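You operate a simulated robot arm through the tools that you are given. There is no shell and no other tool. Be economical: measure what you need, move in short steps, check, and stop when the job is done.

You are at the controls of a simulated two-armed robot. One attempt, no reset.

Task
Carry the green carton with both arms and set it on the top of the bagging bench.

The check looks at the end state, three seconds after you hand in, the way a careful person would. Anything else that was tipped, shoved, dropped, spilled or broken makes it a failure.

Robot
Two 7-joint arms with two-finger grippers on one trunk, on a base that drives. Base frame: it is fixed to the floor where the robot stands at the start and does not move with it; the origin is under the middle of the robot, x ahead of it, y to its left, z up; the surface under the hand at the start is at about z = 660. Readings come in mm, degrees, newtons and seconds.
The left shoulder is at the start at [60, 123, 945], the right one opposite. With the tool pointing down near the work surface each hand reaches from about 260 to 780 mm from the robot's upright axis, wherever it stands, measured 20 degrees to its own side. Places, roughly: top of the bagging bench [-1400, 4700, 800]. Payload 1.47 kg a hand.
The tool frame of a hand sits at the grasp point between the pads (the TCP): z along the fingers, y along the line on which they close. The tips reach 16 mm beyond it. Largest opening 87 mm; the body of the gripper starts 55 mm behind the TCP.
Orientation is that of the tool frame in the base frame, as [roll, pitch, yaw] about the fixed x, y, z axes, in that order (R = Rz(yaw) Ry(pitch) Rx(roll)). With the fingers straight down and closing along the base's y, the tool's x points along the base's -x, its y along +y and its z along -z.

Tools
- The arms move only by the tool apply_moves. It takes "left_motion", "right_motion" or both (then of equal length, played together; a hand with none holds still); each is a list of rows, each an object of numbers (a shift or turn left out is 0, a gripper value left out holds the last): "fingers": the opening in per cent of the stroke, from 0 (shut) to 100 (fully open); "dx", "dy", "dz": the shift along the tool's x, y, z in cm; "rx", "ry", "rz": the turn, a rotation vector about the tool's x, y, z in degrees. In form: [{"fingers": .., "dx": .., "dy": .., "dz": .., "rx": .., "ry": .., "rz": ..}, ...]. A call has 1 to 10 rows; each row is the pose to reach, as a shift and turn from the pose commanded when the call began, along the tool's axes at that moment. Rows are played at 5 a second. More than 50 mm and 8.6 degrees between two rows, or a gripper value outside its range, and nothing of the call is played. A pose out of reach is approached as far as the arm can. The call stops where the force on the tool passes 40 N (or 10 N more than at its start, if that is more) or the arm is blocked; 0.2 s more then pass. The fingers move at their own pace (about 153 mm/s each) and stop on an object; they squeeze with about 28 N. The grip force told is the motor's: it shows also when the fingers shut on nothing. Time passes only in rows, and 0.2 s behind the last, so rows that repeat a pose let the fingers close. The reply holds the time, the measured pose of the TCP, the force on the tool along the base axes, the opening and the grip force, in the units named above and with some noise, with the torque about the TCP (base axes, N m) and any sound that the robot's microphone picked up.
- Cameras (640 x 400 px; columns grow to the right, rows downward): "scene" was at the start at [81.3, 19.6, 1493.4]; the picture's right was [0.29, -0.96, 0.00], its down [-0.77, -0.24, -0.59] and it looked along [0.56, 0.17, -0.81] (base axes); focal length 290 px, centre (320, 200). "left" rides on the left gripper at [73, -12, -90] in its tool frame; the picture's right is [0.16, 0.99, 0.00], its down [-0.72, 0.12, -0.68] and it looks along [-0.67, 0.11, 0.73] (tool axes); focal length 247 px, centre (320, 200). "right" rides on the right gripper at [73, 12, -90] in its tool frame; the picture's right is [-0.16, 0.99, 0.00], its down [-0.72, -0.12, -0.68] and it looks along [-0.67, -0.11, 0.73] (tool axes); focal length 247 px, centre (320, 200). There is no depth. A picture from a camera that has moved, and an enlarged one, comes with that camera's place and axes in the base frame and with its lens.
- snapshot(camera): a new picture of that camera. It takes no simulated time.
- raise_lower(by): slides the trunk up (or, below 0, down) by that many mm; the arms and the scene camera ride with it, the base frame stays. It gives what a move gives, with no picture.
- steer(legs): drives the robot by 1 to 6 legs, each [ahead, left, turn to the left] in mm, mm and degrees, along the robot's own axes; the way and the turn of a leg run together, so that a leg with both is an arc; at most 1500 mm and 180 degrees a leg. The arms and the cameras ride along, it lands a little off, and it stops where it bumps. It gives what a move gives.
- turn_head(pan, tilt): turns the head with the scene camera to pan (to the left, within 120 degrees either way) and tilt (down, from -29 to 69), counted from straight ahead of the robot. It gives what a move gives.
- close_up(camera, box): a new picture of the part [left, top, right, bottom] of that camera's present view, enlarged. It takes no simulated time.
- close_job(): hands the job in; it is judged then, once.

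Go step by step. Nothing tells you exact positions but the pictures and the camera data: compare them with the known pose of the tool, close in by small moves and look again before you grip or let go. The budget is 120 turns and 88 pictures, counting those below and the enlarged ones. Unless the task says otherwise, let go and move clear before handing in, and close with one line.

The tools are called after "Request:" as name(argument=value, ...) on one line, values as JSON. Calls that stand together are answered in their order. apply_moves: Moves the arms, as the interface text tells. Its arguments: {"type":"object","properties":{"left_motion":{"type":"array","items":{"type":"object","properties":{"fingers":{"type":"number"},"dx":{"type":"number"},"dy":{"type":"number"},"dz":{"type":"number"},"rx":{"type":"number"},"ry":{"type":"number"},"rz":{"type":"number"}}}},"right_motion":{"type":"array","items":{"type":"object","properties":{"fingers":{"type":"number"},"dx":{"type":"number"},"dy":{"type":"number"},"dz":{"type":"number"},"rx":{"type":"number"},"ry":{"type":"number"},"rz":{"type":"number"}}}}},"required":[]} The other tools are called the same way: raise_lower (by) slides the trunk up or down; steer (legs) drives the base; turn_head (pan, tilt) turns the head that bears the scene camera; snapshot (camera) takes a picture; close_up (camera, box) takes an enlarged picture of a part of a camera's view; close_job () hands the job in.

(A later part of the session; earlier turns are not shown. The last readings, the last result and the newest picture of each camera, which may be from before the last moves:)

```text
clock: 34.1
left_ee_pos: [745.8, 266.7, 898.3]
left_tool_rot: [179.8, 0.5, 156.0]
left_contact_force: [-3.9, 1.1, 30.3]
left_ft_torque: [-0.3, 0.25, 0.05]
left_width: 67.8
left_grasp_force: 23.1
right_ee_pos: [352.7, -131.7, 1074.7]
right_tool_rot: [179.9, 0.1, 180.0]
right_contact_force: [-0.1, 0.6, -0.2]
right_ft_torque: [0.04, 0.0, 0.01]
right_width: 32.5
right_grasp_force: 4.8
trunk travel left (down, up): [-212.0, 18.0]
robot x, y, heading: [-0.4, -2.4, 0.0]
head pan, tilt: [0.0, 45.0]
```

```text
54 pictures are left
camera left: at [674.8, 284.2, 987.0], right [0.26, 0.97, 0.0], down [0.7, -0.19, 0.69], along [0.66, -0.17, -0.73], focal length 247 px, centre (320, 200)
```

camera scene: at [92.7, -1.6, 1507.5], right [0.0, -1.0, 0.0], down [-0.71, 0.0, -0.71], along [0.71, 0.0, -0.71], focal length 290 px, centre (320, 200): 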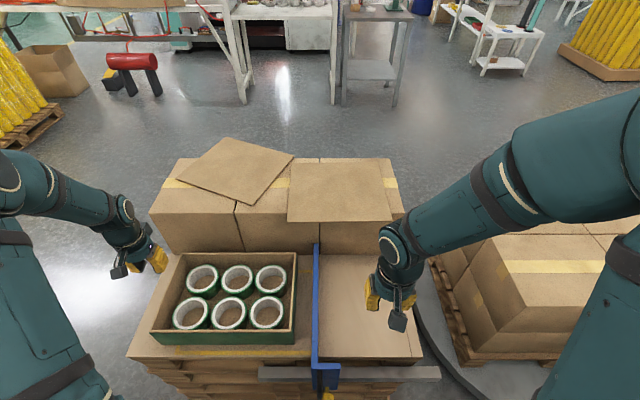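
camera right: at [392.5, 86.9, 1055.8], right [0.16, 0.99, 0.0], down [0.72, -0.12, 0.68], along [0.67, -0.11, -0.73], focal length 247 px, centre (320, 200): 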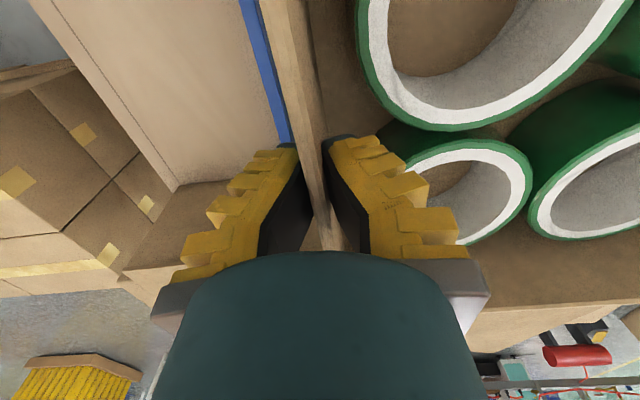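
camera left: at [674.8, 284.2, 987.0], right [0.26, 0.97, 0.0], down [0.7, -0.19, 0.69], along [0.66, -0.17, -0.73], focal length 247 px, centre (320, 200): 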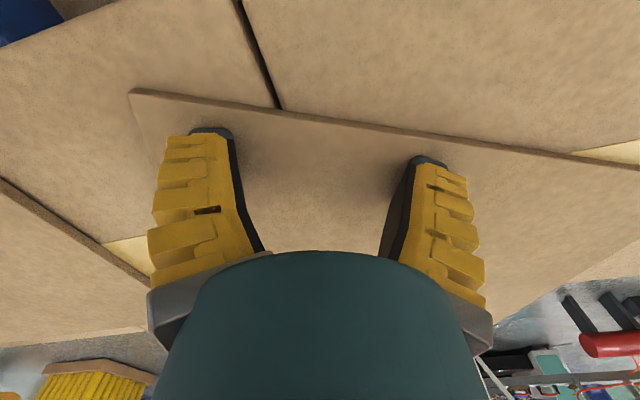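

The tips are pressing on the sheet at about 30 N. I'll ease off slightly, then drag it towards me while rotating back 24°.

Request:
apply_moves(left_motion=[{"dz": -0.2}, {"dz": -0.2, "dx": 0.5, "dy": -0.43, "rz": -3}, {"dz": -0.2, "dx": 1.0, "dy": -0.86, "rz": -6}, {"dz": -0.2, "dx": 1.5, "dy": -1.28, "rz": -9}, {"dz": -0.2, "dx": 2, "dy": -1.7, "rz": -12}, {"dz": -0.2, "dx": 2.5, "dy": -2.1, "rz": -15}, {"dz": -0.2, "dx": 3.0, "dy": -2.55, "rz": -18}, {"dz": -0.2, "dx": 3.5, "dy": -3.0, "rz": -21}, {"dz": -0.2, "dx": 4.0, "dy": -3.4, "rz": -24}])

Request:
snapshot(camera="left")

Request:
close_up(camera="scene", box=[140, 125, 420, 300])

```text
clock: 35.8
left_ee_pos: [710.4, 254.3, 898.0]
left_tool_rot: [-179.9, 0.6, 175.1]
left_contact_force: [-2.4, 0.9, 4.5]
left_ft_torque: [-0.19, 0.11, -0.07]
left_width: 70.7
left_grasp_force: 4.1
right_ee_pos: [354.8, -130.4, 1073.2]
right_tool_rot: [180.0, -0.1, 179.9]
right_contact_force: [-0.3, 0.8, 0.6]
right_ft_torque: [-0.02, 0.04, 0.0]
right_width: 32.3
right_grasp_force: 4.5
trunk travel left (down, up): [-212.0, 18.0]
robot x, y, heading: [-0.4, -1.9, 0.0]
head pan, tilt: [0.0, 45.0]
stopped in row 8 (left hand): the force on the tool passed its limit at 45 N (the readings are from after the stop); the commanded pose is now the measured one
```

```text
53 pictures are left
camera left: at [636.9, 248.1, 986.9], right [-0.07, 1.0, 0.0], down [0.72, 0.05, 0.69], along [0.69, 0.05, -0.73], focal length 247 px, centre (320, 200)
```

left: 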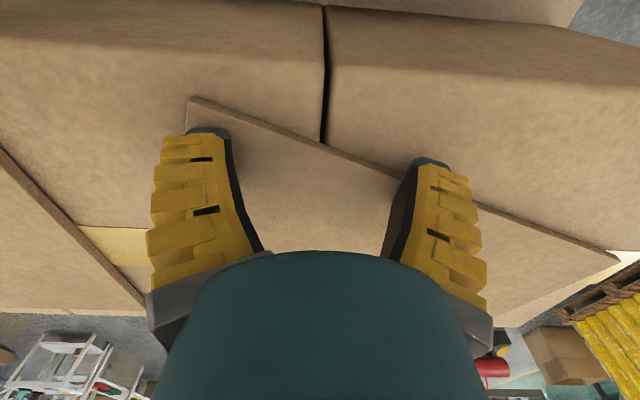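

```text
2.29 times, centred on (280, 212) of scene
camera zoom: at [93.3, -1.3, 1617.1], right [0.0, -1.0, 0.0], down [-0.71, 0.0, -0.71], along [0.71, 0.0, -0.71], focal length 662 px, centre (411, 171)
```

zoom: 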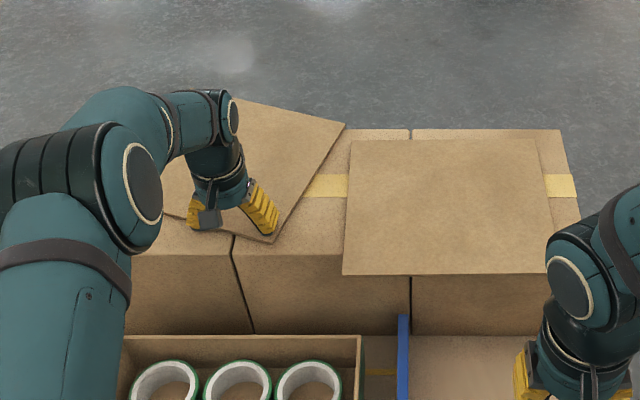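

The sheet barely moved and the tips mostly slipped. I'll try again with a firm press and a straight pull towards me, without twisting.

Request:
apply_moves(left_motion=[{"dz": 0.25}, {"dz": 0.5}, {"dz": 0.5}, {"dz": 0.5, "dx": 0.4}, {"dz": 0.5, "dx": 0.8}, {"dz": 0.5, "dx": 1.2}, {"dz": 0.5, "dx": 1.6}, {"dz": 0.5, "dx": 2.0}])

Request:
close_up(camera="scene", box=[140, 125, 420, 300])

```text
clock: 37.6
left_ee_pos: [690.1, 254.8, 896.8]
left_tool_rot: [179.8, 1.2, 175.2]
left_contact_force: [12.4, 0.6, 34.5]
left_ft_torque: [-1.0, -0.01, 0.24]
left_width: 71.0
left_grasp_force: 13.5
right_ee_pos: [354.3, -132.1, 1072.5]
right_tool_rot: [179.9, 0.1, 180.0]
right_contact_force: [0.5, 0.0, 0.2]
right_ft_torque: [-0.01, 0.01, 0.0]
right_width: 32.4
right_grasp_force: 4.7
trunk travel left (down, up): [-212.0, 18.0]
robot x, y, heading: [-0.7, -1.0, -0.3]
head pan, tilt: [0.0, 45.0]
```

```text
2.29 times, centred on (280, 212) of scene
camera zoom: at [90.3, -3.0, 1617.8], right [0.0, -1.0, 0.0], down [-0.71, 0.0, -0.71], along [0.71, 0.0, -0.71], focal length 662 px, centre (411, 171)
```

zoom: 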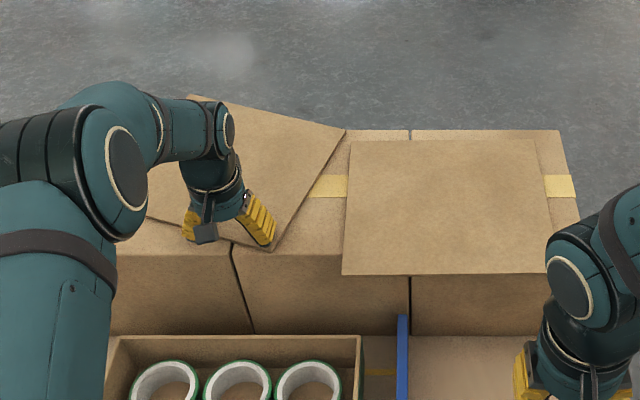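

A straight drag with about 35 N of press works, and the sheet moved about 2 cm. I'll lift, step the hand back, press and drag again with a slow twist.

Request:
apply_moves(left_motion=[{"dz": -1.5}, {"dz": -1.5, "dx": -3}, {"dz": -1.5, "dx": -6}, {"dz": -1.5, "dx": -6}, {"dz": -0.4, "dx": -6}, {"dz": 0, "dx": -6}, {"dz": 0, "dx": -6}])

```text
clock: 39.2
left_ee_pos: [749.0, 250.1, 898.5]
left_tool_rot: [179.8, 1.1, 175.1]
left_contact_force: [4.7, 1.7, 27.6]
left_ft_torque: [-0.18, 0.09, 0.11]
left_width: 69.6
left_grasp_force: 11.1
right_ee_pos: [353.9, -132.5, 1073.9]
right_tool_rot: [180.0, 0.0, 179.9]
right_contact_force: [-0.2, -0.1, 0.5]
right_ft_torque: [0.0, 0.01, 0.0]
right_width: 32.3
right_grasp_force: 4.1
trunk travel left (down, up): [-212.0, 18.0]
robot x, y, heading: [-0.9, 0.9, 0.1]
head pan, tilt: [0.0, 45.0]
```

Request:
apply_moves(left_motion=[{"dx": 0.5}, {"dx": 1, "rz": -1.5}, {"dx": 1.5, "rz": -3}, {"dx": 2.0, "rz": -4.5}, {"dx": 2.5, "rz": -6}, {"dx": 3.0, "rz": -7.5}, {"dx": 3.5, "rz": -9}, {"dx": 4.0, "rz": -10.5}, {"dx": 4.5, "rz": -12}])

Request:
close_up(camera="scene", box=[140, 125, 420, 300])

```text
clock: 41.2
left_ee_pos: [706.1, 253.7, 898.3]
left_tool_rot: [-179.9, 1.2, -172.8]
left_contact_force: [11.1, -0.9, 37.2]
left_ft_torque: [0.25, 0.06, -0.2]
left_width: 68.2
left_grasp_force: 22.7
right_ee_pos: [354.4, -132.4, 1073.9]
right_tool_rot: [179.9, 0.2, 179.9]
right_contact_force: [1.2, -0.2, 0.8]
right_ft_torque: [0.01, 0.0, -0.01]
right_width: 32.2
right_grasp_force: 4.3
trunk travel left (down, up): [-212.0, 18.0]
robot x, y, heading: [2.0, 2.9, 0.1]
head pan, tilt: [0.0, 45.0]
```

```text
2.29 times, centred on (280, 212) of scene
camera zoom: at [90.3, -3.1, 1617.8], right [0.0, -1.0, 0.0], down [-0.71, 0.0, -0.71], along [0.71, 0.0, -0.71], focal length 662 px, centre (411, 171)
```

zoom: 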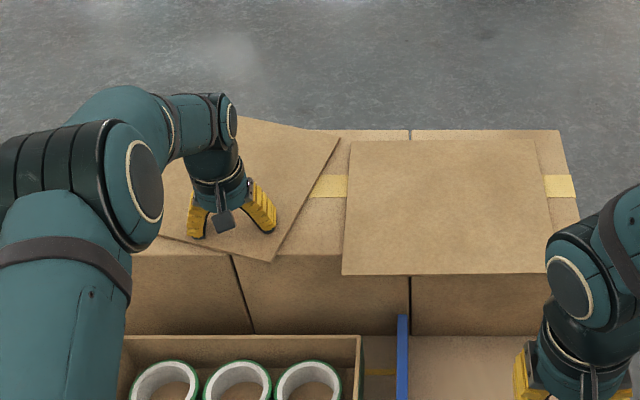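

Good progress: about 16° of turn and 5 cm of shift remain. I'll lift, step the hand back and repeat.

Request:
apply_moves(left_motion=[{"dz": -1.5}, {"dz": -1.5, "dx": -1.5, "rz": 6}, {"dz": -1.5, "dx": -3, "rz": 12}, {"dz": -1.5, "dx": -3, "rz": 12}, {"dz": -0.4, "dx": -3, "rz": 12}, {"dz": 0, "dx": -3, "rz": 12}, {"dz": 0, "dx": -3, "rz": 12}])

```text
clock: 42.8
left_ee_pos: [735.8, 258.5, 898.7]
left_tool_rot: [179.9, 1.2, 175.2]
left_contact_force: [2.9, -0.2, 30.4]
left_ft_torque: [-0.33, 0.16, -0.05]
left_width: 69.7
left_grasp_force: 12.1
right_ee_pos: [353.8, -133.7, 1073.2]
right_tool_rot: [180.0, 0.1, -180.0]
right_contact_force: [-0.5, 0.4, 0.6]
right_ft_torque: [0.0, 0.0, 0.01]
right_width: 32.2
right_grasp_force: 4.4
trunk travel left (down, up): [-212.0, 18.0]
robot x, y, heading: [-1.8, -1.8, -0.0]
head pan, tilt: [0.0, 45.0]
```

Request:
apply_moves(left_motion=[{"dx": 0.4, "dy": -0.14, "rz": -1.8}, {"dx": 0.75, "dy": -0.3, "rz": -3.6}, {"dx": 1.1, "dy": -0.42, "rz": -5.4}, {"dx": 1.45, "dy": -0.56, "rz": -7.2}, {"dx": 1.8, "dy": -0.7, "rz": -9}, {"dx": 2.15, "dy": -0.84, "rz": -10.8}, {"dx": 2.5, "dy": -1, "rz": -12.6}, {"dx": 2.85, "dy": -1.12, "rz": -14.4}, {"dx": 3.2, "dy": -1.3, "rz": -16.2}, {"dx": 3.6, "dy": -1.4, "rz": -18}])

Request:
close_up(camera="scene", box=[140, 125, 420, 300])

```text
clock: 44.0
left_ee_pos: [720.9, 253.7, 899.6]
left_tool_rot: [-180.0, 1.3, -176.2]
left_contact_force: [-2.1, 1.0, 4.9]
left_ft_torque: [0.01, 0.06, 0.02]
left_width: 70.5
left_grasp_force: 4.4
right_ee_pos: [354.3, -131.3, 1073.6]
right_tool_rot: [-180.0, 0.0, 179.9]
right_contact_force: [0.7, 0.6, -0.9]
right_ft_torque: [0.01, -0.04, -0.03]
right_width: 32.2
right_grasp_force: 4.5
trunk travel left (down, up): [-212.0, 18.0]
robot x, y, heading: [4.3, -1.4, -0.2]
head pan, tilt: [0.0, 45.0]
stopped in row 6 (left hand): the force on the tool passed its limit at 41 N (the readings are from after the stop); the commanded pose is now the measured one
```

```text
2.29 times, centred on (280, 212) of scene
camera zoom: at [92.8, -1.4, 1617.1], right [0.0, -1.0, 0.0], down [-0.71, 0.0, -0.71], along [0.71, 0.0, -0.71], focal length 662 px, centre (411, 171)
```

zoom: 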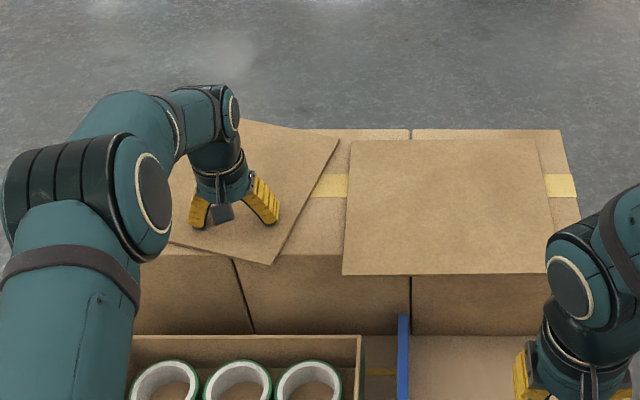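

The press climbed past the limit. I'll press again a bit lighter and continue.

Request:
apply_moves(left_motion=[{"dz": 0.3}, {"dz": 0.3, "rz": -2}, {"dz": 0.3, "rz": -4, "dx": 0.3}, {"dz": 0.3, "rz": -6, "dx": 0.6, "dy": -0.2}, {"dz": 0.3, "rz": -8, "dx": 0.9, "dy": -0.3}, {"dz": 0.3, "rz": -10, "dx": 1.2, "dy": -0.4}, {"dz": 0.3, "rz": -12, "dx": 1.5, "dy": -0.5}, {"dz": 0.3, "rz": -14, "dx": 1.8, "dy": -0.6}, {"dz": 0.3, "rz": -16, "dx": 2.1, "dy": -0.7}])

Request:
close_up(camera="scene", box=[140, 125, 420, 300])

```text
clock: 46.0
left_ee_pos: [699.7, 247.5, 896.4]
left_tool_rot: [-179.6, 1.5, -160.0]
left_contact_force: [10.6, -2.3, 24.5]
left_ft_torque: [1.02, 0.51, -0.55]
left_width: 68.6
left_grasp_force: 4.9
right_ee_pos: [353.7, -132.1, 1073.1]
right_tool_rot: [179.9, 0.1, 179.9]
right_contact_force: [-0.6, -0.2, -0.4]
right_ft_torque: [-0.03, -0.01, 0.02]
right_width: 32.5
right_grasp_force: 4.9
trunk travel left (down, up): [-212.0, 18.0]
robot x, y, heading: [-0.6, 0.2, 0.1]
head pan, tilt: [0.0, 45.0]
```

```text
2.29 times, centred on (280, 212) of scene
camera zoom: at [89.9, -2.9, 1617.8], right [0.0, -1.0, 0.0], down [-0.71, 0.0, -0.71], along [0.71, 0.0, -0.71], focal length 662 px, centre (411, 171)
```

zoom: 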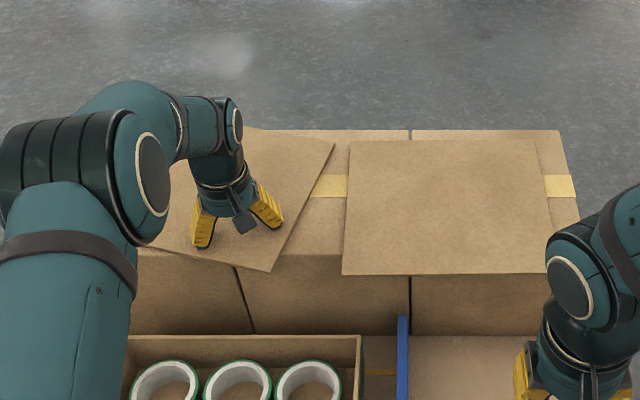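

The sheet is now at 14° with about 3 cm left. Next I'll press with closed fingers near its left end and pull that end towards me, so it pivots square.

Request:
apply_moves(left_motion=[{"dz": -2}, {"dz": -3, "dx": -1.5, "dy": 3.4, "rz": 5, "fingers": 0}, {"dz": -3, "dx": -3.1, "dy": 6.8, "rz": 10}, {"dz": -3, "dx": -4.7, "dy": 10.1, "rz": 15}, {"dz": -3, "dx": -6.4, "dy": 13.4, "rz": 20}, {"dz": -3, "dx": -6.4, "dy": 13.4, "rz": 20}, {"dz": -1.2, "dx": -6.4, "dy": 13.4, "rz": 20}])

Request:
snapshot(camera="left")

Request:
close_up(camera="scene", box=[140, 125, 420, 300])

```text
clock: 47.6
left_ee_pos: [713.8, 395.4, 909.5]
left_tool_rot: [180.0, 1.3, 179.8]
left_contact_force: [-0.1, -0.4, 0.3]
left_ft_torque: [0.02, 0.01, 0.02]
left_width: 0.0
left_grasp_force: 28.1
right_ee_pos: [356.6, -130.8, 1072.3]
right_tool_rot: [-180.0, 0.0, -180.0]
right_contact_force: [0.4, 0.0, 0.1]
right_ft_torque: [-0.01, 0.0, -0.01]
right_width: 32.1
right_grasp_force: 4.1
trunk travel left (down, up): [-212.0, 18.0]
robot x, y, heading: [-2.0, 0.6, -0.1]
head pan, tilt: [0.0, 45.0]
```

```text
47 pictures are left
camera left: at [640.8, 382.5, 996.8], right [-0.15, 0.99, 0.0], down [0.71, 0.11, 0.7], along [0.69, 0.11, -0.72], focal length 247 px, centre (320, 200)
```

left: 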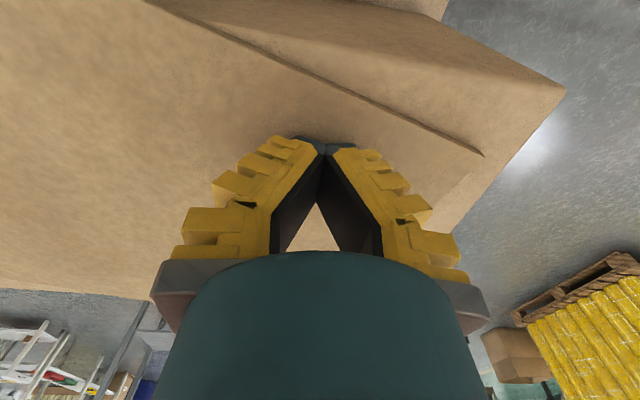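

```text
2.29 times, centred on (280, 212) of scene
camera zoom: at [93.6, -0.7, 1617.5], right [0.0, -1.0, 0.0], down [-0.71, 0.0, -0.71], along [0.71, 0.0, -0.71], focal length 662 px, centre (411, 171)
```

zoom: 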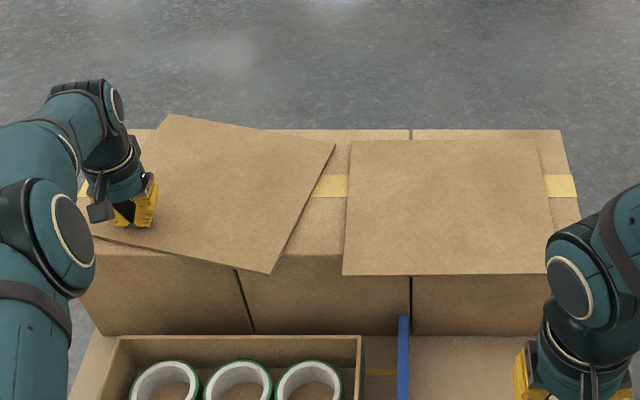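

Request:
apply_moves(left_motion=[{"dz": 0.6}, {"dz": 1.1}, {"dz": 1.4}, {"dz": 1.4}])

```text
clock: 48.6
left_ee_pos: [715.4, 393.9, 900.1]
left_tool_rot: [179.6, 1.8, 180.0]
left_contact_force: [2.0, 3.0, 29.9]
left_ft_torque: [-0.01, 0.19, -0.02]
left_width: 6.1
left_grasp_force: 28.0
right_ee_pos: [354.0, -133.1, 1073.6]
right_tool_rot: [179.8, 0.2, 179.9]
right_contact_force: [-0.4, 0.4, -0.2]
right_ft_torque: [0.02, -0.03, 0.03]
right_width: 32.2
right_grasp_force: 4.8
trunk travel left (down, up): [-212.0, 18.0]
robot x, y, heading: [0.8, -1.1, 0.1]
head pan, tilt: [0.0, 45.0]
```

Request:
apply_moves(left_motion=[{"dz": -0.1}, {"dz": -0.1, "dx": 0.4, "dy": -0.1}, {"dz": -0.1, "dx": 0.8, "dy": -0.2}, {"dz": -0.1, "dx": 1.2, "dy": -0.35}, {"dz": -0.1, "dx": 1.6, "dy": -0.5}, {"dz": -0.1, "dx": 2.0, "dy": -0.6}, {"dz": -0.1, "dx": 2.4, "dy": -0.75}, {"dz": -0.1, "dx": 2.8, "dy": -0.9}, {"dz": -2, "dx": 2.8, "dy": -0.9}])

Request:
close_up(camera="scene", box=[140, 125, 420, 300])

```text
clock: 50.6
left_ee_pos: [683.1, 385.8, 909.7]
left_tool_rot: [-179.9, 0.8, 179.9]
left_contact_force: [0.8, -0.1, -0.8]
left_ft_torque: [0.01, 0.0, 0.05]
left_width: 0.1
left_grasp_force: 28.4
right_ee_pos: [355.2, -131.7, 1072.7]
right_tool_rot: [180.0, 0.0, 180.0]
right_contact_force: [0.0, -0.6, -0.5]
right_ft_torque: [0.0, 0.0, -0.02]
right_width: 32.4
right_grasp_force: 4.1
trunk travel left (down, up): [-212.0, 18.0]
robot x, y, heading: [-2.7, -1.5, 0.0]
head pan, tilt: [0.0, 45.0]
```

```text
2.29 times, centred on (280, 212) of scene
camera zoom: at [92.4, -1.6, 1617.2], right [0.0, -1.0, 0.0], down [-0.71, 0.0, -0.71], along [0.71, 0.0, -0.71], focal length 662 px, centre (411, 171)
```

zoom: 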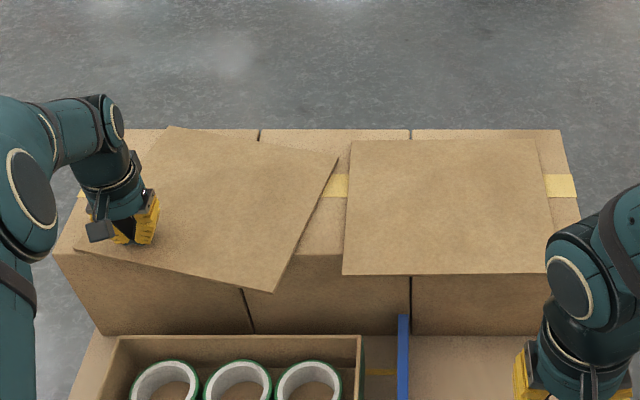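

The sheet's centre is nearly right, with 14° of turn left. Its front-right corner overhangs the box front. I'll retract the left hand and bring a closed right hand to the front edge near that corner, to push it back and square it up.

Request:
apply_moves(left_motion=[{"dz": -3}, {"dz": -6}, {"dz": -6, "dx": 4, "dy": 1}, {"dz": -6, "dx": 8, "dy": 2}, {"dz": -6, "dx": 12, "dy": 4}, {"dz": -6, "dx": 16, "dy": 6}, {"dz": -6, "dx": 20, "dy": 8}, {"dz": -6, "dx": 22, "dy": 10}])

Request:
apply_moves(right_motion=[{"dx": -2.3, "dy": 3.74, "dz": 0.7, "fingers": 0}, {"dx": -4.7, "dy": 7.5, "dz": 1.4}, {"dx": -7.0, "dy": 11.2, "dz": 2.1}, {"dx": -9.3, "dy": 15, "dz": 2.8}, {"dx": -11.7, "dy": 18.7, "dz": 3.5}, {"dx": -14.0, "dy": 22.4, "dz": 4.2}, {"dx": -16.3, "dy": 26.2, "dz": 4.9}, {"dx": -18.7, "dy": 30, "dz": 5.6}, {"dx": -21.0, "dy": 33.7, "dz": 6.3}, {"dx": -21.0, "dy": 33.7, "dz": 9}])

Request:
snapshot(camera="right")

Request:
close_up(camera="scene", box=[140, 125, 420, 300])

```text
clock: 52.4
left_ee_pos: [463.4, 484.6, 968.5]
left_tool_rot: [-180.0, 1.4, 179.7]
left_contact_force: [-0.5, -0.1, -0.1]
left_ft_torque: [0.03, 0.01, 0.04]
left_width: 0.0
left_grasp_force: 28.0
right_ee_pos: [353.8, -131.6, 1072.5]
right_tool_rot: [-180.0, 0.0, -179.9]
right_contact_force: [0.2, -0.1, 0.9]
right_ft_torque: [-0.02, 0.0, 0.0]
right_width: 32.2
right_grasp_force: 4.4
trunk travel left (down, up): [-212.0, 18.0]
robot x, y, heading: [-0.3, 1.0, 0.1]
head pan, tilt: [0.0, 45.0]
```

```text
clock: 54.6
left_ee_pos: [464.6, 484.4, 968.2]
left_tool_rot: [179.9, 1.2, 179.7]
left_contact_force: [0.0, 0.0, -0.4]
left_ft_torque: [0.01, 0.03, -0.02]
left_width: 0.0
left_grasp_force: 28.0
right_ee_pos: [566.9, 206.0, 983.9]
right_tool_rot: [-179.9, 0.0, -179.9]
right_contact_force: [-0.1, 0.0, -0.3]
right_ft_torque: [-0.02, 0.01, 0.01]
right_width: 0.3
right_grasp_force: 27.7
trunk travel left (down, up): [-212.0, 18.0]
robot x, y, heading: [1.8, -0.5, 0.1]
head pan, tilt: [0.0, 45.0]
```

```text
44 pictures are left
camera right: at [494.6, 217.7, 1076.3], right [0.16, 0.99, 0.0], down [0.72, -0.12, 0.68], along [0.67, -0.11, -0.73], focal length 247 px, centre (320, 200)
```

right: 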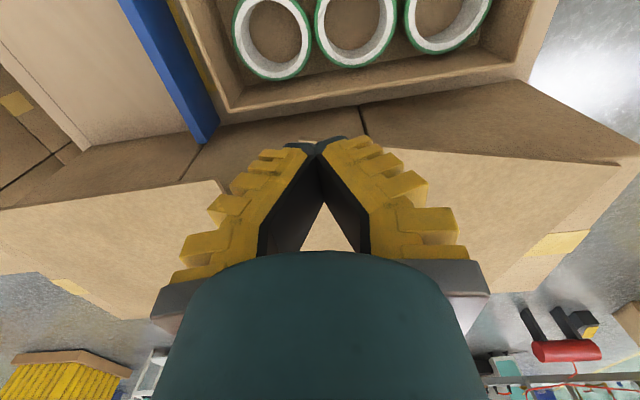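

```text
2.29 times, centred on (280, 212) of scene
camera zoom: at [92.8, -2.0, 1617.6], right [0.0, -1.0, 0.0], down [-0.71, 0.0, -0.71], along [0.71, 0.0, -0.71], focal length 662 px, centre (411, 171)
```

zoom: 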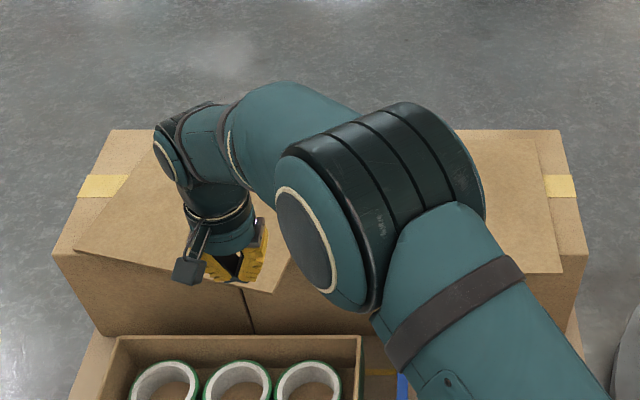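

Request:
apply_moves(right_motion=[{"dz": 3}, {"dz": 6}, {"dz": 8}, {"dz": 9.5}, {"dz": 10.5}, {"dz": 10.5}])

Request:
snapshot(camera="right")

```text
clock: 56.0
left_ee_pos: [463.1, 483.5, 967.9]
left_tool_rot: [179.9, 1.4, 179.8]
left_contact_force: [0.3, 0.0, -0.8]
left_ft_torque: [-0.01, 0.02, 0.01]
left_width: 0.0
left_grasp_force: 28.0
right_ee_pos: [567.3, 205.1, 877.7]
right_tool_rot: [-180.0, 0.1, 180.0]
right_contact_force: [-0.7, -1.0, 0.6]
right_ft_torque: [0.01, -0.02, -0.02]
right_width: 0.0
right_grasp_force: 28.2
trunk travel left (down, up): [-212.0, 18.0]
robot x, y, heading: [-2.9, 0.5, 0.1]
head pan, tilt: [0.0, 45.0]
```

```text
42 pictures are left
camera right: at [494.5, 216.3, 968.8], right [0.16, 0.99, 0.0], down [0.72, -0.12, 0.68], along [0.67, -0.11, -0.73], focal length 247 px, centre (320, 200)
```

right: 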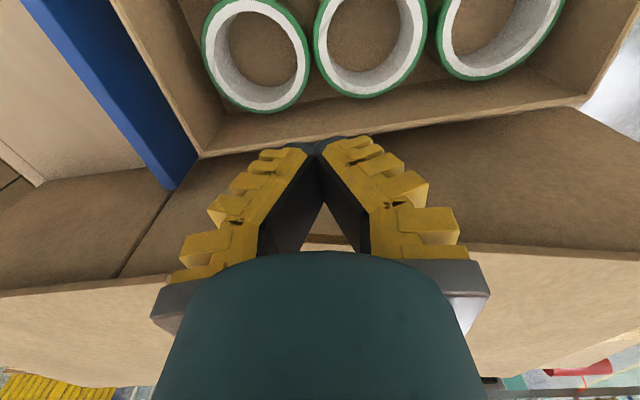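

The closed fingers stand just in front of the overhanging edge. I'll push gently forward.

Request:
apply_moves(right_motion=[{"dx": -1}, {"dx": -2}, {"dx": -2.6}, {"dx": -3.2}, {"dx": -3.8}, {"dx": -4.4}, {"dx": -5.0}, {"dx": -5.6}, {"dx": -5.6}])

Request:
snapshot(camera="right")

Request:
close_up(camera="scene", box=[140, 125, 420, 300])

```text
clock: 58.0
left_ee_pos: [463.3, 484.0, 967.7]
left_tool_rot: [179.8, 1.3, 179.9]
left_contact_force: [-0.3, 0.1, 0.8]
left_ft_torque: [0.0, 0.0, -0.01]
left_width: 0.0
left_grasp_force: 27.7
right_ee_pos: [620.5, 204.9, 877.6]
right_tool_rot: [-179.9, 0.1, -179.9]
right_contact_force: [-0.2, -1.4, -0.1]
right_ft_torque: [0.0, 0.0, 0.01]
right_width: 0.0
right_grasp_force: 28.1
trunk travel left (down, up): [-212.0, 18.0]
robot x, y, heading: [-2.5, -2.6, -0.0]
head pan, tilt: [0.0, 45.0]
```

```text
41 pictures are left
camera right: at [549.1, 216.4, 967.5], right [0.16, 0.99, 0.0], down [0.72, -0.12, 0.68], along [0.67, -0.11, -0.73], focal length 247 px, centre (320, 200)
```

right: 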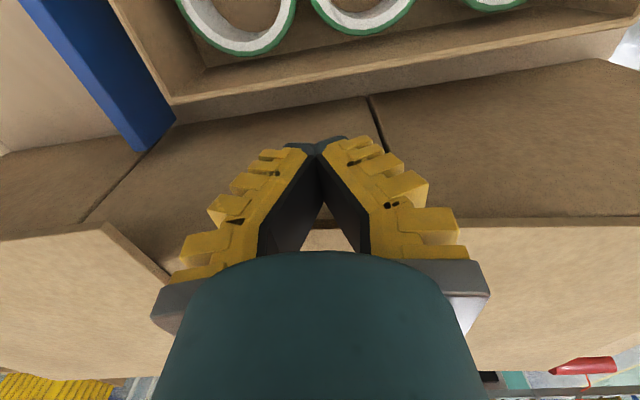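

```text
2.29 times, centred on (280, 212) of scene
camera zoom: at [92.6, -1.6, 1617.6], right [0.0, -1.0, 0.0], down [-0.71, 0.0, -0.71], along [0.71, 0.0, -0.71], focal length 662 px, centre (411, 171)
```

zoom: 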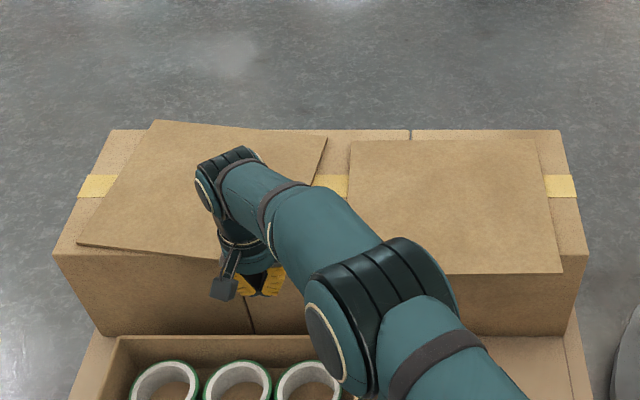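

That brought it to about 8° remaining. I'll push a little more.

Request:
apply_moves(right_motion=[{"dx": -0.5}, {"dx": -1.0}, {"dx": -1.5}, {"dx": -2.0}, {"dx": -2.5}, {"dx": -3.0}, {"dx": -3.0}, {"dx": -1}, {"dx": 1.5}])

Request:
close_up(camera="scene", box=[140, 125, 420, 300])

```text
clock: 60.0
left_ee_pos: [466.3, 483.6, 968.0]
left_tool_rot: [179.9, 1.2, 179.9]
left_contact_force: [0.1, 0.1, -0.3]
left_ft_torque: [-0.03, -0.03, -0.01]
left_width: 0.1
left_grasp_force: 27.7
right_ee_pos: [620.1, 214.6, 874.2]
right_tool_rot: [-179.9, -0.1, -180.0]
right_contact_force: [0.7, -0.8, -0.2]
right_ft_torque: [-0.02, 0.0, 0.0]
right_width: 0.0
right_grasp_force: 27.7
right hand out of reach, approached as far as the arm can: row 3, 4, 5, 6, 7, 9
trunk travel left (down, up): [-212.0, 18.0]
robot x, y, heading: [-1.4, -2.6, -0.1]
head pan, tilt: [0.0, 45.0]
```

```text
2.29 times, centred on (280, 212) of scene
camera zoom: at [92.8, -1.4, 1617.6], right [0.0, -1.0, 0.0], down [-0.71, 0.0, -0.71], along [0.71, 0.0, -0.71], focal length 662 px, centre (411, 171)
```

zoom: 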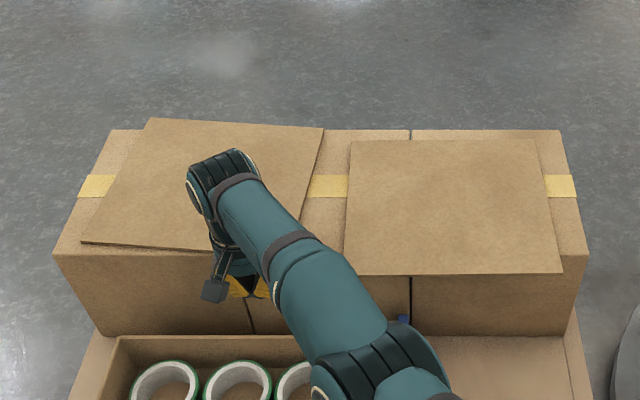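

Now 5° and about 4 cm of pull remain. I'll retract the right hand, then press with the left hand near the sheet's front and pull it back.

Request:
apply_moves(right_motion=[{"dx": 3}, {"dx": 5}, {"dx": 5, "dz": -4}, {"dx": 6, "dz": -8}, {"dx": 9, "dy": -3, "dz": -9}, {"dx": 12, "dy": -6.5, "dz": -10}, {"dx": 14, "dy": -10, "dz": -11}, {"dx": 17, "dy": -13.5, "dz": -12}, {"dx": 19, "dy": -17.5, "dz": -13}, {"dx": 21, "dy": -21.5, "dz": -14}])

Request:
apply_moves(right_motion=[{"dx": 2, "dy": -4}, {"dx": 4, "dy": -8}, {"dx": 5, "dy": -12}])

Request:
apply_moves(left_motion=[{"dx": -3.6, "dy": -1.9, "fingers": 75}, {"dx": -7.3, "dy": -3.8}, {"dx": -11, "dy": -5.7}, {"dx": -14.7, "dy": -7.6}, {"dx": -18.4, "dy": -9.5}, {"dx": -22.1, "dy": -11.4}, {"dx": -25.8, "dy": -13.4}, {"dx": -25.8, "dy": -13.4, "dz": 3}, {"dx": -25.8, "dy": -13.4, "dz": 5.8}, {"dx": -25.8, "dy": -13.4, "dz": 5.8}])

Request:
close_up(camera="scene", box=[140, 125, 420, 300])

```text
clock: 62.2
left_ee_pos: [465.4, 483.7, 969.0]
left_tool_rot: [179.9, 1.2, 179.9]
left_contact_force: [-0.3, 0.0, -0.6]
left_ft_torque: [0.01, -0.01, -0.04]
left_width: 0.0
left_grasp_force: 27.7
right_ee_pos: [683.5, 141.2, 1010.8]
right_tool_rot: [-179.9, -0.2, 179.9]
right_contact_force: [0.1, 0.4, 0.1]
right_ft_torque: [0.0, 0.02, -0.01]
right_width: 0.0
right_grasp_force: 28.2
right hand out of reach, approached as far as the arm can: row 1, 2, 3, 4, 5, 6, 7, 8, 9, 10
trunk travel left (down, up): [-212.0, 18.0]
robot x, y, heading: [-0.0, -2.5, 0.1]
head pan, tilt: [0.0, 45.0]
```

```text
clock: 63.0
left_ee_pos: [463.8, 483.4, 968.6]
left_tool_rot: [179.9, 1.2, 179.8]
left_contact_force: [-0.3, -0.3, 0.5]
left_ft_torque: [-0.03, 0.06, 0.01]
left_width: 0.0
left_grasp_force: 28.0
right_ee_pos: [720.6, 55.4, 1002.9]
right_tool_rot: [-180.0, -0.1, 180.0]
right_contact_force: [-0.7, -1.0, 0.3]
right_ft_torque: [0.02, 0.03, -0.03]
right_width: 0.2
right_grasp_force: 27.4
right hand out of reach, approached as far as the arm can: row 1, 2, 3
trunk travel left (down, up): [-212.0, 18.0]
robot x, y, heading: [-3.8, 0.3, 0.1]
head pan, tilt: [0.0, 45.0]
```

```text
clock: 65.2
left_ee_pos: [725.5, 353.7, 916.6]
left_tool_rot: [179.9, 1.2, 179.9]
left_contact_force: [-0.1, -0.5, -0.2]
left_ft_torque: [0.01, 0.03, 0.01]
left_width: 69.3
left_grasp_force: 2.9
right_ee_pos: [720.0, 57.5, 1004.0]
right_tool_rot: [-179.9, 0.0, 180.0]
right_contact_force: [0.1, -0.5, 0.2]
right_ft_torque: [0.0, -0.04, 0.0]
right_width: 0.0
right_grasp_force: 28.3
trunk travel left (down, up): [-212.0, 18.0]
robot x, y, heading: [0.1, 1.8, -0.0]
head pan, tilt: [0.0, 45.0]
```

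```text
2.29 times, centred on (280, 212) of scene
camera zoom: at [92.2, -1.5, 1617.6], right [0.0, -1.0, 0.0], down [-0.71, 0.0, -0.71], along [0.71, 0.0, -0.71], focal length 662 px, centre (411, 171)
```

zoom: 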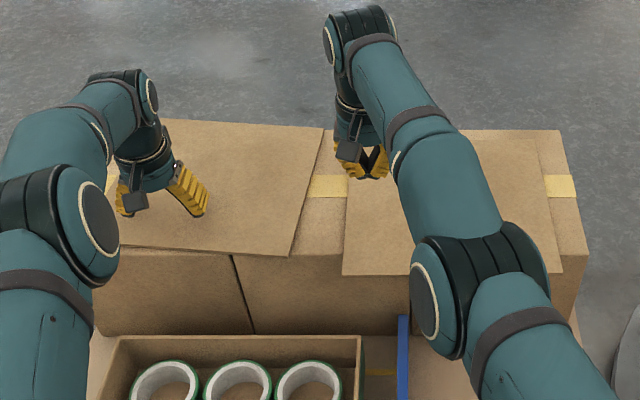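

The sheet is fine, but the right arm is stretched out awkwardly above the right-hand sheet, because its retraction did not follow the command. I'll test a small move to free it, staying at this safe height.

Request:
apply_moves(right_motion=[{"dx": 1}, {"dx": 2}, {"dx": 2}])

Request:
snapshot(camera="scene")

```text
clock: 66.0
left_ee_pos: [725.3, 353.8, 915.7]
left_tool_rot: [179.9, 1.3, 179.9]
left_contact_force: [0.7, -0.5, -0.2]
left_ft_torque: [-0.01, -0.03, 0.04]
left_width: 69.3
left_grasp_force: 2.8
right_ee_pos: [716.6, 65.8, 1004.6]
right_tool_rot: [180.0, -0.1, 179.9]
right_contact_force: [0.1, 0.7, 0.0]
right_ft_torque: [0.0, -0.01, -0.02]
right_width: 0.1
right_grasp_force: 27.9
right hand out of reach, approached as far as the arm can: row 1, 2, 3
trunk travel left (down, up): [-212.0, 18.0]
robot x, y, heading: [-0.8, 1.1, -0.2]
head pan, tilt: [0.0, 45.0]
```

```text
37 pictures are left
camera scene: at [92.7, -1.6, 1617.6], right [0.0, -1.0, 0.0], down [-0.71, 0.0, -0.71], along [0.71, 0.0, -0.71], focal length 290 px, centre (320, 200)
```

scene: 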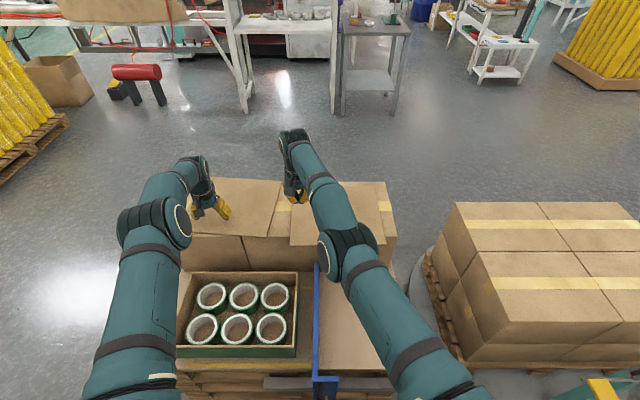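

Request:
apply_moves(right_motion=[{"dz": -2}, {"dz": -4}, {"dz": -6}, {"dz": -8, "dx": 1.5}, {"dz": -9, "dx": 4}, {"dz": -10, "dx": 8}, {"dz": -10, "dx": 12}, {"dz": -10, "dx": 16}, {"dz": -10, "dx": 20}, {"dz": -10, "dx": 24}])

```text
clock: 68.2
left_ee_pos: [723.5, 355.0, 917.8]
left_tool_rot: [179.9, 1.3, 179.8]
left_contact_force: [0.4, 0.4, -0.4]
left_ft_torque: [-0.04, -0.04, 0.0]
left_width: 69.0
left_grasp_force: 2.8
right_ee_pos: [647.0, 184.0, 1142.0]
right_tool_rot: [-179.9, 0.0, 179.9]
right_contact_force: [-0.4, 0.0, -0.4]
right_ft_torque: [-0.02, -0.05, -0.04]
right_width: 0.0
right_grasp_force: 28.1
right hand out of reach, approached as far as the arm can: row 4, 5, 6, 7, 8, 9, 10
trunk travel left (down, up): [-212.0, 18.0]
robot x, y, heading: [-0.0, -1.2, 0.1]
head pan, tilt: [0.0, 45.0]
```

Request:
apply_moves(right_motion=[{"dx": 3.5, "dy": -3}, {"dx": 7, "dy": -6}, {"dx": 10.5, "dy": -9}, {"dx": 14, "dy": -12}, {"dx": 17.5, "dy": -15}, {"dx": 21, "dy": -18}, {"dx": 24.5, "dy": -21}, {"dx": 28, "dy": -24}])

Request:
snapshot(camera="scene")

```text
clock: 70.0
left_ee_pos: [724.5, 352.0, 916.9]
left_tool_rot: [180.0, 1.4, 179.9]
left_contact_force: [0.2, -0.9, 0.3]
left_ft_torque: [0.05, 0.03, 0.03]
left_width: 69.3
left_grasp_force: 3.1
right_ee_pos: [698.1, 44.4, 1202.3]
right_tool_rot: [180.0, -0.1, -179.9]
right_contact_force: [0.1, -0.3, -0.8]
right_ft_torque: [0.0, -0.01, 0.01]
right_width: 0.0
right_grasp_force: 27.9
right hand out of reach, approached as far as the arm can: row 1, 2, 3, 4, 5, 6, 7, 8
trunk travel left (down, up): [-212.0, 18.0]
robot x, y, heading: [1.9, -1.4, 0.4]
head pan, tilt: [0.0, 45.0]
```

```text
36 pictures are left
camera scene: at [93.7, -3.4, 1617.5], right [0.0, -1.0, 0.0], down [-0.71, 0.0, -0.71], along [0.71, 0.0, -0.71], focal length 290 px, centre (320, 200)
```

scene: 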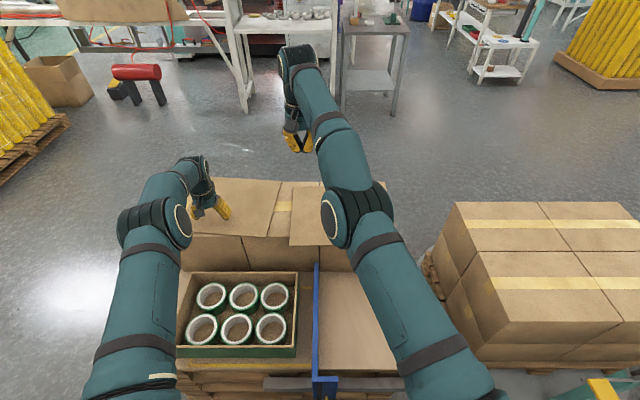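

Request:
apply_moves(right_motion=[{"dx": 3.5, "dy": -0.9, "dz": 1.8}, {"dx": 7, "dy": -1.8, "dz": 3.6}, {"dx": 10.5, "dy": -2.7, "dz": 5.4}, {"dx": 14, "dy": -3.6, "dz": 7.2}, {"dx": 17.5, "dy": -4.5, "dz": 9}, {"dx": 17.5, "dy": -4.5, "dz": 9}, {"dx": 17.5, "dy": -4.5, "dz": 9}, {"dx": 17.5, "dy": -4.5, "dz": 9}, {"dx": 17.5, "dy": -4.5, "dz": 9}])

```text
clock: 72.0
left_ee_pos: [725.4, 353.0, 917.9]
left_tool_rot: [179.9, 1.3, 179.9]
left_contact_force: [0.2, -0.2, -0.1]
left_ft_torque: [0.02, -0.02, -0.02]
left_width: 69.0
left_grasp_force: 2.5
right_ee_pos: [693.8, 92.7, 1147.7]
right_tool_rot: [180.0, -0.1, 180.0]
right_contact_force: [0.0, 0.2, 0.0]
right_ft_torque: [0.02, 0.01, -0.04]
right_width: 0.0
right_grasp_force: 28.0
right hand out of reach, approached as far as the arm can: row 1, 2, 3, 4, 5, 6, 7, 8, 9
trunk travel left (down, up): [-212.0, 18.0]
robot x, y, heading: [1.2, 1.6, -0.1]
head pan, tilt: [0.0, 45.0]
```

Request:
apply_moves(right_motion=[{"ry": -8}, {"ry": -16}, {"ry": -24}, {"ry": -32}, {"ry": -40}, {"ry": -40}])

```text
clock: 73.4
left_ee_pos: [725.6, 352.0, 917.8]
left_tool_rot: [179.9, 1.2, 179.8]
left_contact_force: [0.3, -0.3, 0.2]
left_ft_torque: [-0.02, 0.0, 0.01]
left_width: 69.3
left_grasp_force: 2.8
right_ee_pos: [801.5, 137.3, 1164.0]
right_tool_rot: [-180.0, 40.0, -180.0]
right_contact_force: [0.3, -0.2, -0.1]
right_ft_torque: [0.01, -0.01, 0.03]
right_width: 0.2
right_grasp_force: 28.0
right hand out of reach, approached as far as the arm can: row 1, 2, 3, 4, 5, 6
trunk travel left (down, up): [-212.0, 18.0]
robot x, y, heading: [-0.2, -2.2, -0.2]
head pan, tilt: [0.0, 45.0]
```

Request:
apply_moves(right_motion=[{"ry": 8}, {"ry": 16}, {"ry": 24}, {"ry": 32}, {"ry": 40}, {"ry": 48}, {"ry": 56}, {"ry": 64}, {"ry": 72}, {"ry": 80}])

Request:
snapshot(camera="scene")

```text
clock: 75.6
left_ee_pos: [728.4, 348.7, 917.8]
left_tool_rot: [179.6, 1.2, 179.7]
left_contact_force: [1.4, -1.7, -0.3]
left_ft_torque: [0.23, 0.06, -0.02]
left_width: 69.5
left_grasp_force: 2.4
right_ee_pos: [602.9, -4.5, 1103.4]
right_tool_rot: [179.6, -40.2, -179.7]
right_contact_force: [-0.5, 0.4, -0.5]
right_ft_torque: [-0.02, 0.0, 0.02]
right_width: 0.0
right_grasp_force: 27.9
right hand out of reach, approached as far as the arm can: row 1, 2, 3, 4, 5, 6, 7, 8, 9, 10
trunk travel left (down, up): [-212.0, 18.0]
robot x, y, heading: [-1.5, 1.9, 0.2]
head pan, tilt: [0.0, 45.0]
```

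```text
35 pictures are left
camera scene: at [95.7, -8.1, 1617.3], right [0.0, -1.0, 0.0], down [-0.71, 0.0, -0.71], along [0.71, 0.0, -0.71], focal length 290 px, centre (320, 200)
```

scene: 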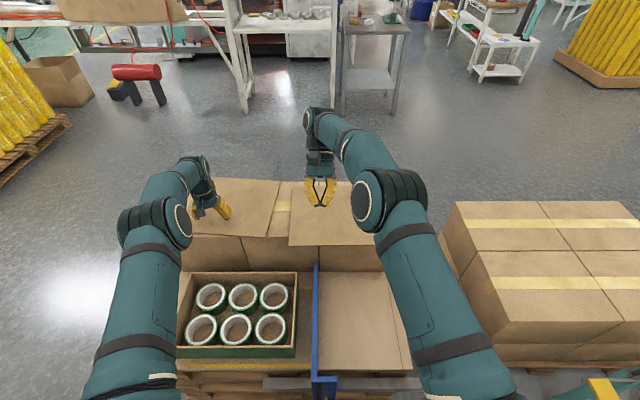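

Request:
apply_moves(right_motion=[{"dx": 2.6, "dz": 2.1, "dy": -1.7}, {"dx": 5.1, "dz": 4.3, "dy": -3.3}, {"dx": 7.7, "dz": 6.4, "dy": -5}, {"dx": 10.2, "dz": 8.6, "dy": -6.7}, {"dx": 12.8, "dz": 10.7, "dy": -8.3}, {"dx": 15.3, "dz": 12.9, "dy": -10}, {"dx": 15.3, "dz": 12.9, "dy": -10}])

```text
clock: 77.2
left_ee_pos: [726.3, 353.2, 917.6]
left_tool_rot: [179.9, 1.3, 179.9]
left_contact_force: [-0.4, 0.2, 0.9]
left_ft_torque: [-0.03, 0.03, 0.01]
left_width: 69.3
left_grasp_force: 3.2
right_ee_pos: [404.9, -104.0, 1096.1]
right_tool_rot: [180.0, -40.0, 180.0]
right_contact_force: [0.0, 0.0, 0.2]
right_ft_torque: [-0.01, 0.0, 0.02]
right_width: 0.2
right_grasp_force: 28.0
trunk travel left (down, up): [-212.0, 18.0]
robot x, y, heading: [-2.8, -1.2, 0.1]
head pan, tilt: [0.0, 45.0]
```

The right arm is free again. I'll straighten its wrist and press down with the left hand.

Request:
apply_moves(right_motion=[{"ry": -8}, {"ry": -16}, {"ry": -24}, {"ry": -32}, {"ry": -40}, {"ry": -40}], left_motion=[{"dz": 0.5}, {"dz": 1.0}, {"dz": 1.5}, {"dz": 2.0}, {"dz": 2.2}, {"dz": 2.2}])

```text
clock: 78.6
left_ee_pos: [724.0, 350.0, 898.6]
left_tool_rot: [179.8, 1.9, 179.9]
left_contact_force: [5.9, 1.6, 27.0]
left_ft_torque: [-0.3, 0.11, 0.08]
left_width: 69.1
left_grasp_force: 2.4
right_ee_pos: [403.6, -107.3, 1097.5]
right_tool_rot: [179.9, 0.2, -180.0]
right_contact_force: [-0.5, 0.5, 0.4]
right_ft_torque: [0.01, -0.05, -0.03]
right_width: 0.0
right_grasp_force: 28.1
trunk travel left (down, up): [-212.0, 18.0]
robot x, y, heading: [2.2, 1.3, 0.0]
head pan, tilt: [0.0, 45.0]
```

Request:
apply_moves(left_motion=[{"dx": 0.5}, {"dx": 1, "rz": -1}, {"dx": 1.5, "dy": -0.1, "rz": -2}, {"dx": 2, "dy": -0.2, "rz": -3.5}, {"dx": 2.5, "dy": -0.3, "rz": -5}, {"dx": 3, "dy": -0.4, "rz": -6.5}, {"dx": 3.5, "dy": -0.5, "rz": -8}, {"dx": 3.9, "dy": -0.6, "rz": -9}, {"dx": 3.9, "dy": -0.6, "dz": -2, "rz": -9}, {"dx": 3.9, "dy": -0.6, "dz": -5, "rz": -9}])

Request:
close_up(camera="scene", box=[140, 125, 420, 300])

```text
clock: 79.6
left_ee_pos: [709.3, 350.9, 900.4]
left_tool_rot: [179.8, 2.2, -177.0]
left_contact_force: [-2.4, -2.5, 17.3]
left_ft_torque: [-0.01, 0.23, 0.0]
left_width: 6.2
left_grasp_force: 25.6
right_ee_pos: [404.2, -106.9, 1096.0]
right_tool_rot: [179.9, 0.1, -179.9]
right_contact_force: [-0.8, 0.8, 0.0]
right_ft_torque: [-0.02, 0.01, 0.01]
right_width: 0.0
right_grasp_force: 28.0
trunk travel left (down, up): [-212.0, 18.0]
robot x, y, heading: [-1.0, -1.9, -0.2]
head pan, tilt: [0.0, 45.0]
stopped in row 4 (left hand): the force on the tool passed its limit at 42 N (the readings are from after the stop); the commanded pose is now the measured one
```

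```text
2.29 times, centred on (280, 212) of scene
camera zoom: at [91.2, -2.7, 1617.4], right [0.0, -1.0, 0.0], down [-0.71, 0.0, -0.71], along [0.71, 0.0, -0.71], focal length 662 px, centre (411, 171)
```

zoom: 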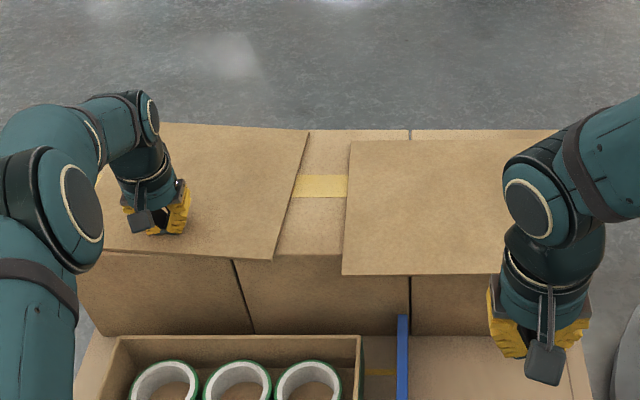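

The fingers had slipped shut, which shifted the sheet about 2 cm left. About 3 cm of pull, 2 cm to the right and under 5° remain. I'll continue with closed fingers and a lighter press.

Request:
apply_moves(left_motion=[{"dx": 0.4, "dy": -0.4, "fingers": 0}, {"dx": 0.8, "dy": -0.8}, {"dx": 1.2, "dy": -1.2}, {"dx": 1.6, "dy": -1.6}, {"dx": 2.0, "dy": -2.0}, {"dx": 2.4, "dy": -2.4}, {"dx": 2.8, "dy": -2.8}, {"dx": 2.8, "dy": -2.8, "dz": -2}, {"dx": 2.8, "dy": -2.8, "dz": -6}, {"dx": 2.8, "dy": -2.8, "dz": -6}])

Request:
close_up(camera="scene", box=[140, 125, 420, 300])

```text
clock: 81.8
left_ee_pos: [678.5, 322.8, 958.5]
left_tool_rot: [179.9, 1.9, -177.1]
left_contact_force: [0.0, -0.4, 0.1]
left_ft_torque: [-0.01, 0.02, -0.02]
left_width: 0.0
left_grasp_force: 27.8
right_ee_pos: [406.9, -106.1, 1096.2]
right_tool_rot: [-180.0, 0.0, 179.9]
right_contact_force: [0.5, 0.3, -0.2]
right_ft_torque: [-0.02, 0.04, 0.03]
right_width: 0.0
right_grasp_force: 28.2
trunk travel left (down, up): [-212.0, 18.0]
robot x, y, heading: [-1.8, 0.1, -0.2]
head pan, tilt: [0.0, 45.0]
```

```text
2.29 times, centred on (280, 212) of scene
camera zoom: at [93.9, -1.4, 1617.4], right [0.0, -1.0, 0.0], down [-0.71, 0.0, -0.71], along [0.71, 0.0, -0.71], focal length 662 px, centre (411, 171)
```

zoom: 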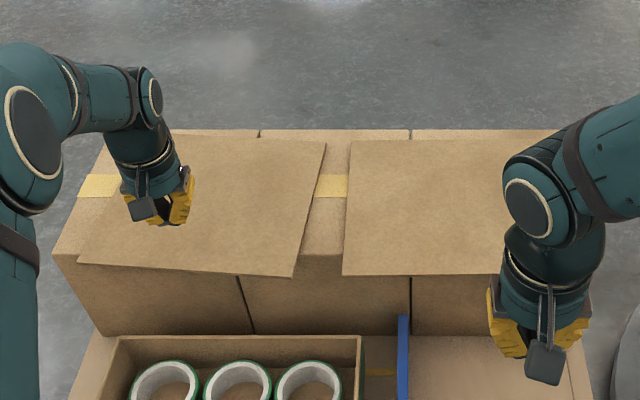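

Very close now: the position is right and only about 4° remains. I'll use the closed left hand to nudge the front edge near its right corner.

Request:
apply_moves(left_motion=[{"dx": 3, "dy": -3}, {"dx": 6, "dy": -6.2}, {"dx": 9, "dy": -9.5}, {"dx": 10.8, "dy": -13.3, "rz": -3}, {"dx": 10.8, "dy": -13.3, "rz": -3, "dz": 2}, {"dx": 10.8, "dy": -13.3, "rz": -3, "dz": 5}, {"dx": 10.8, "dy": -13.3, "rz": -3, "dz": 7.8}, {"dx": 10.8, "dy": -13.3, "rz": -3, "dz": 7.8}])

Request:
snapshot(camera="left")

```text
clock: 83.6
left_ee_pos: [581.6, 184.6, 874.1]
left_tool_rot: [-180.0, 2.0, -173.9]
left_contact_force: [-0.3, -1.4, -0.2]
left_ft_torque: [0.01, -0.03, 0.03]
left_width: 0.0
left_grasp_force: 27.6
right_ee_pos: [406.3, -105.9, 1096.2]
right_tool_rot: [-180.0, 0.1, 180.0]
right_contact_force: [0.1, -0.1, 0.1]
right_ft_torque: [0.01, 0.0, -0.02]
right_width: 0.1
right_grasp_force: 28.2
trunk travel left (down, up): [-212.0, 18.0]
robot x, y, heading: [-0.6, 1.0, -0.0]
head pan, tilt: [0.0, 45.0]
```

```text
32 pictures are left
camera left: at [508.2, 163.9, 961.2], right [-0.26, 0.97, 0.0], down [0.68, 0.19, 0.7], along [0.68, 0.18, -0.71], focal length 247 px, centre (320, 200)
```

left: 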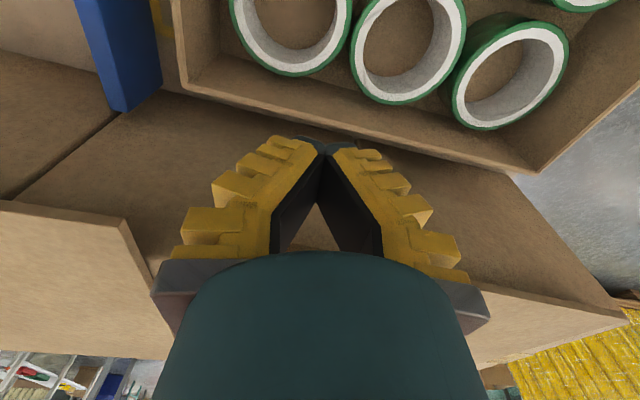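

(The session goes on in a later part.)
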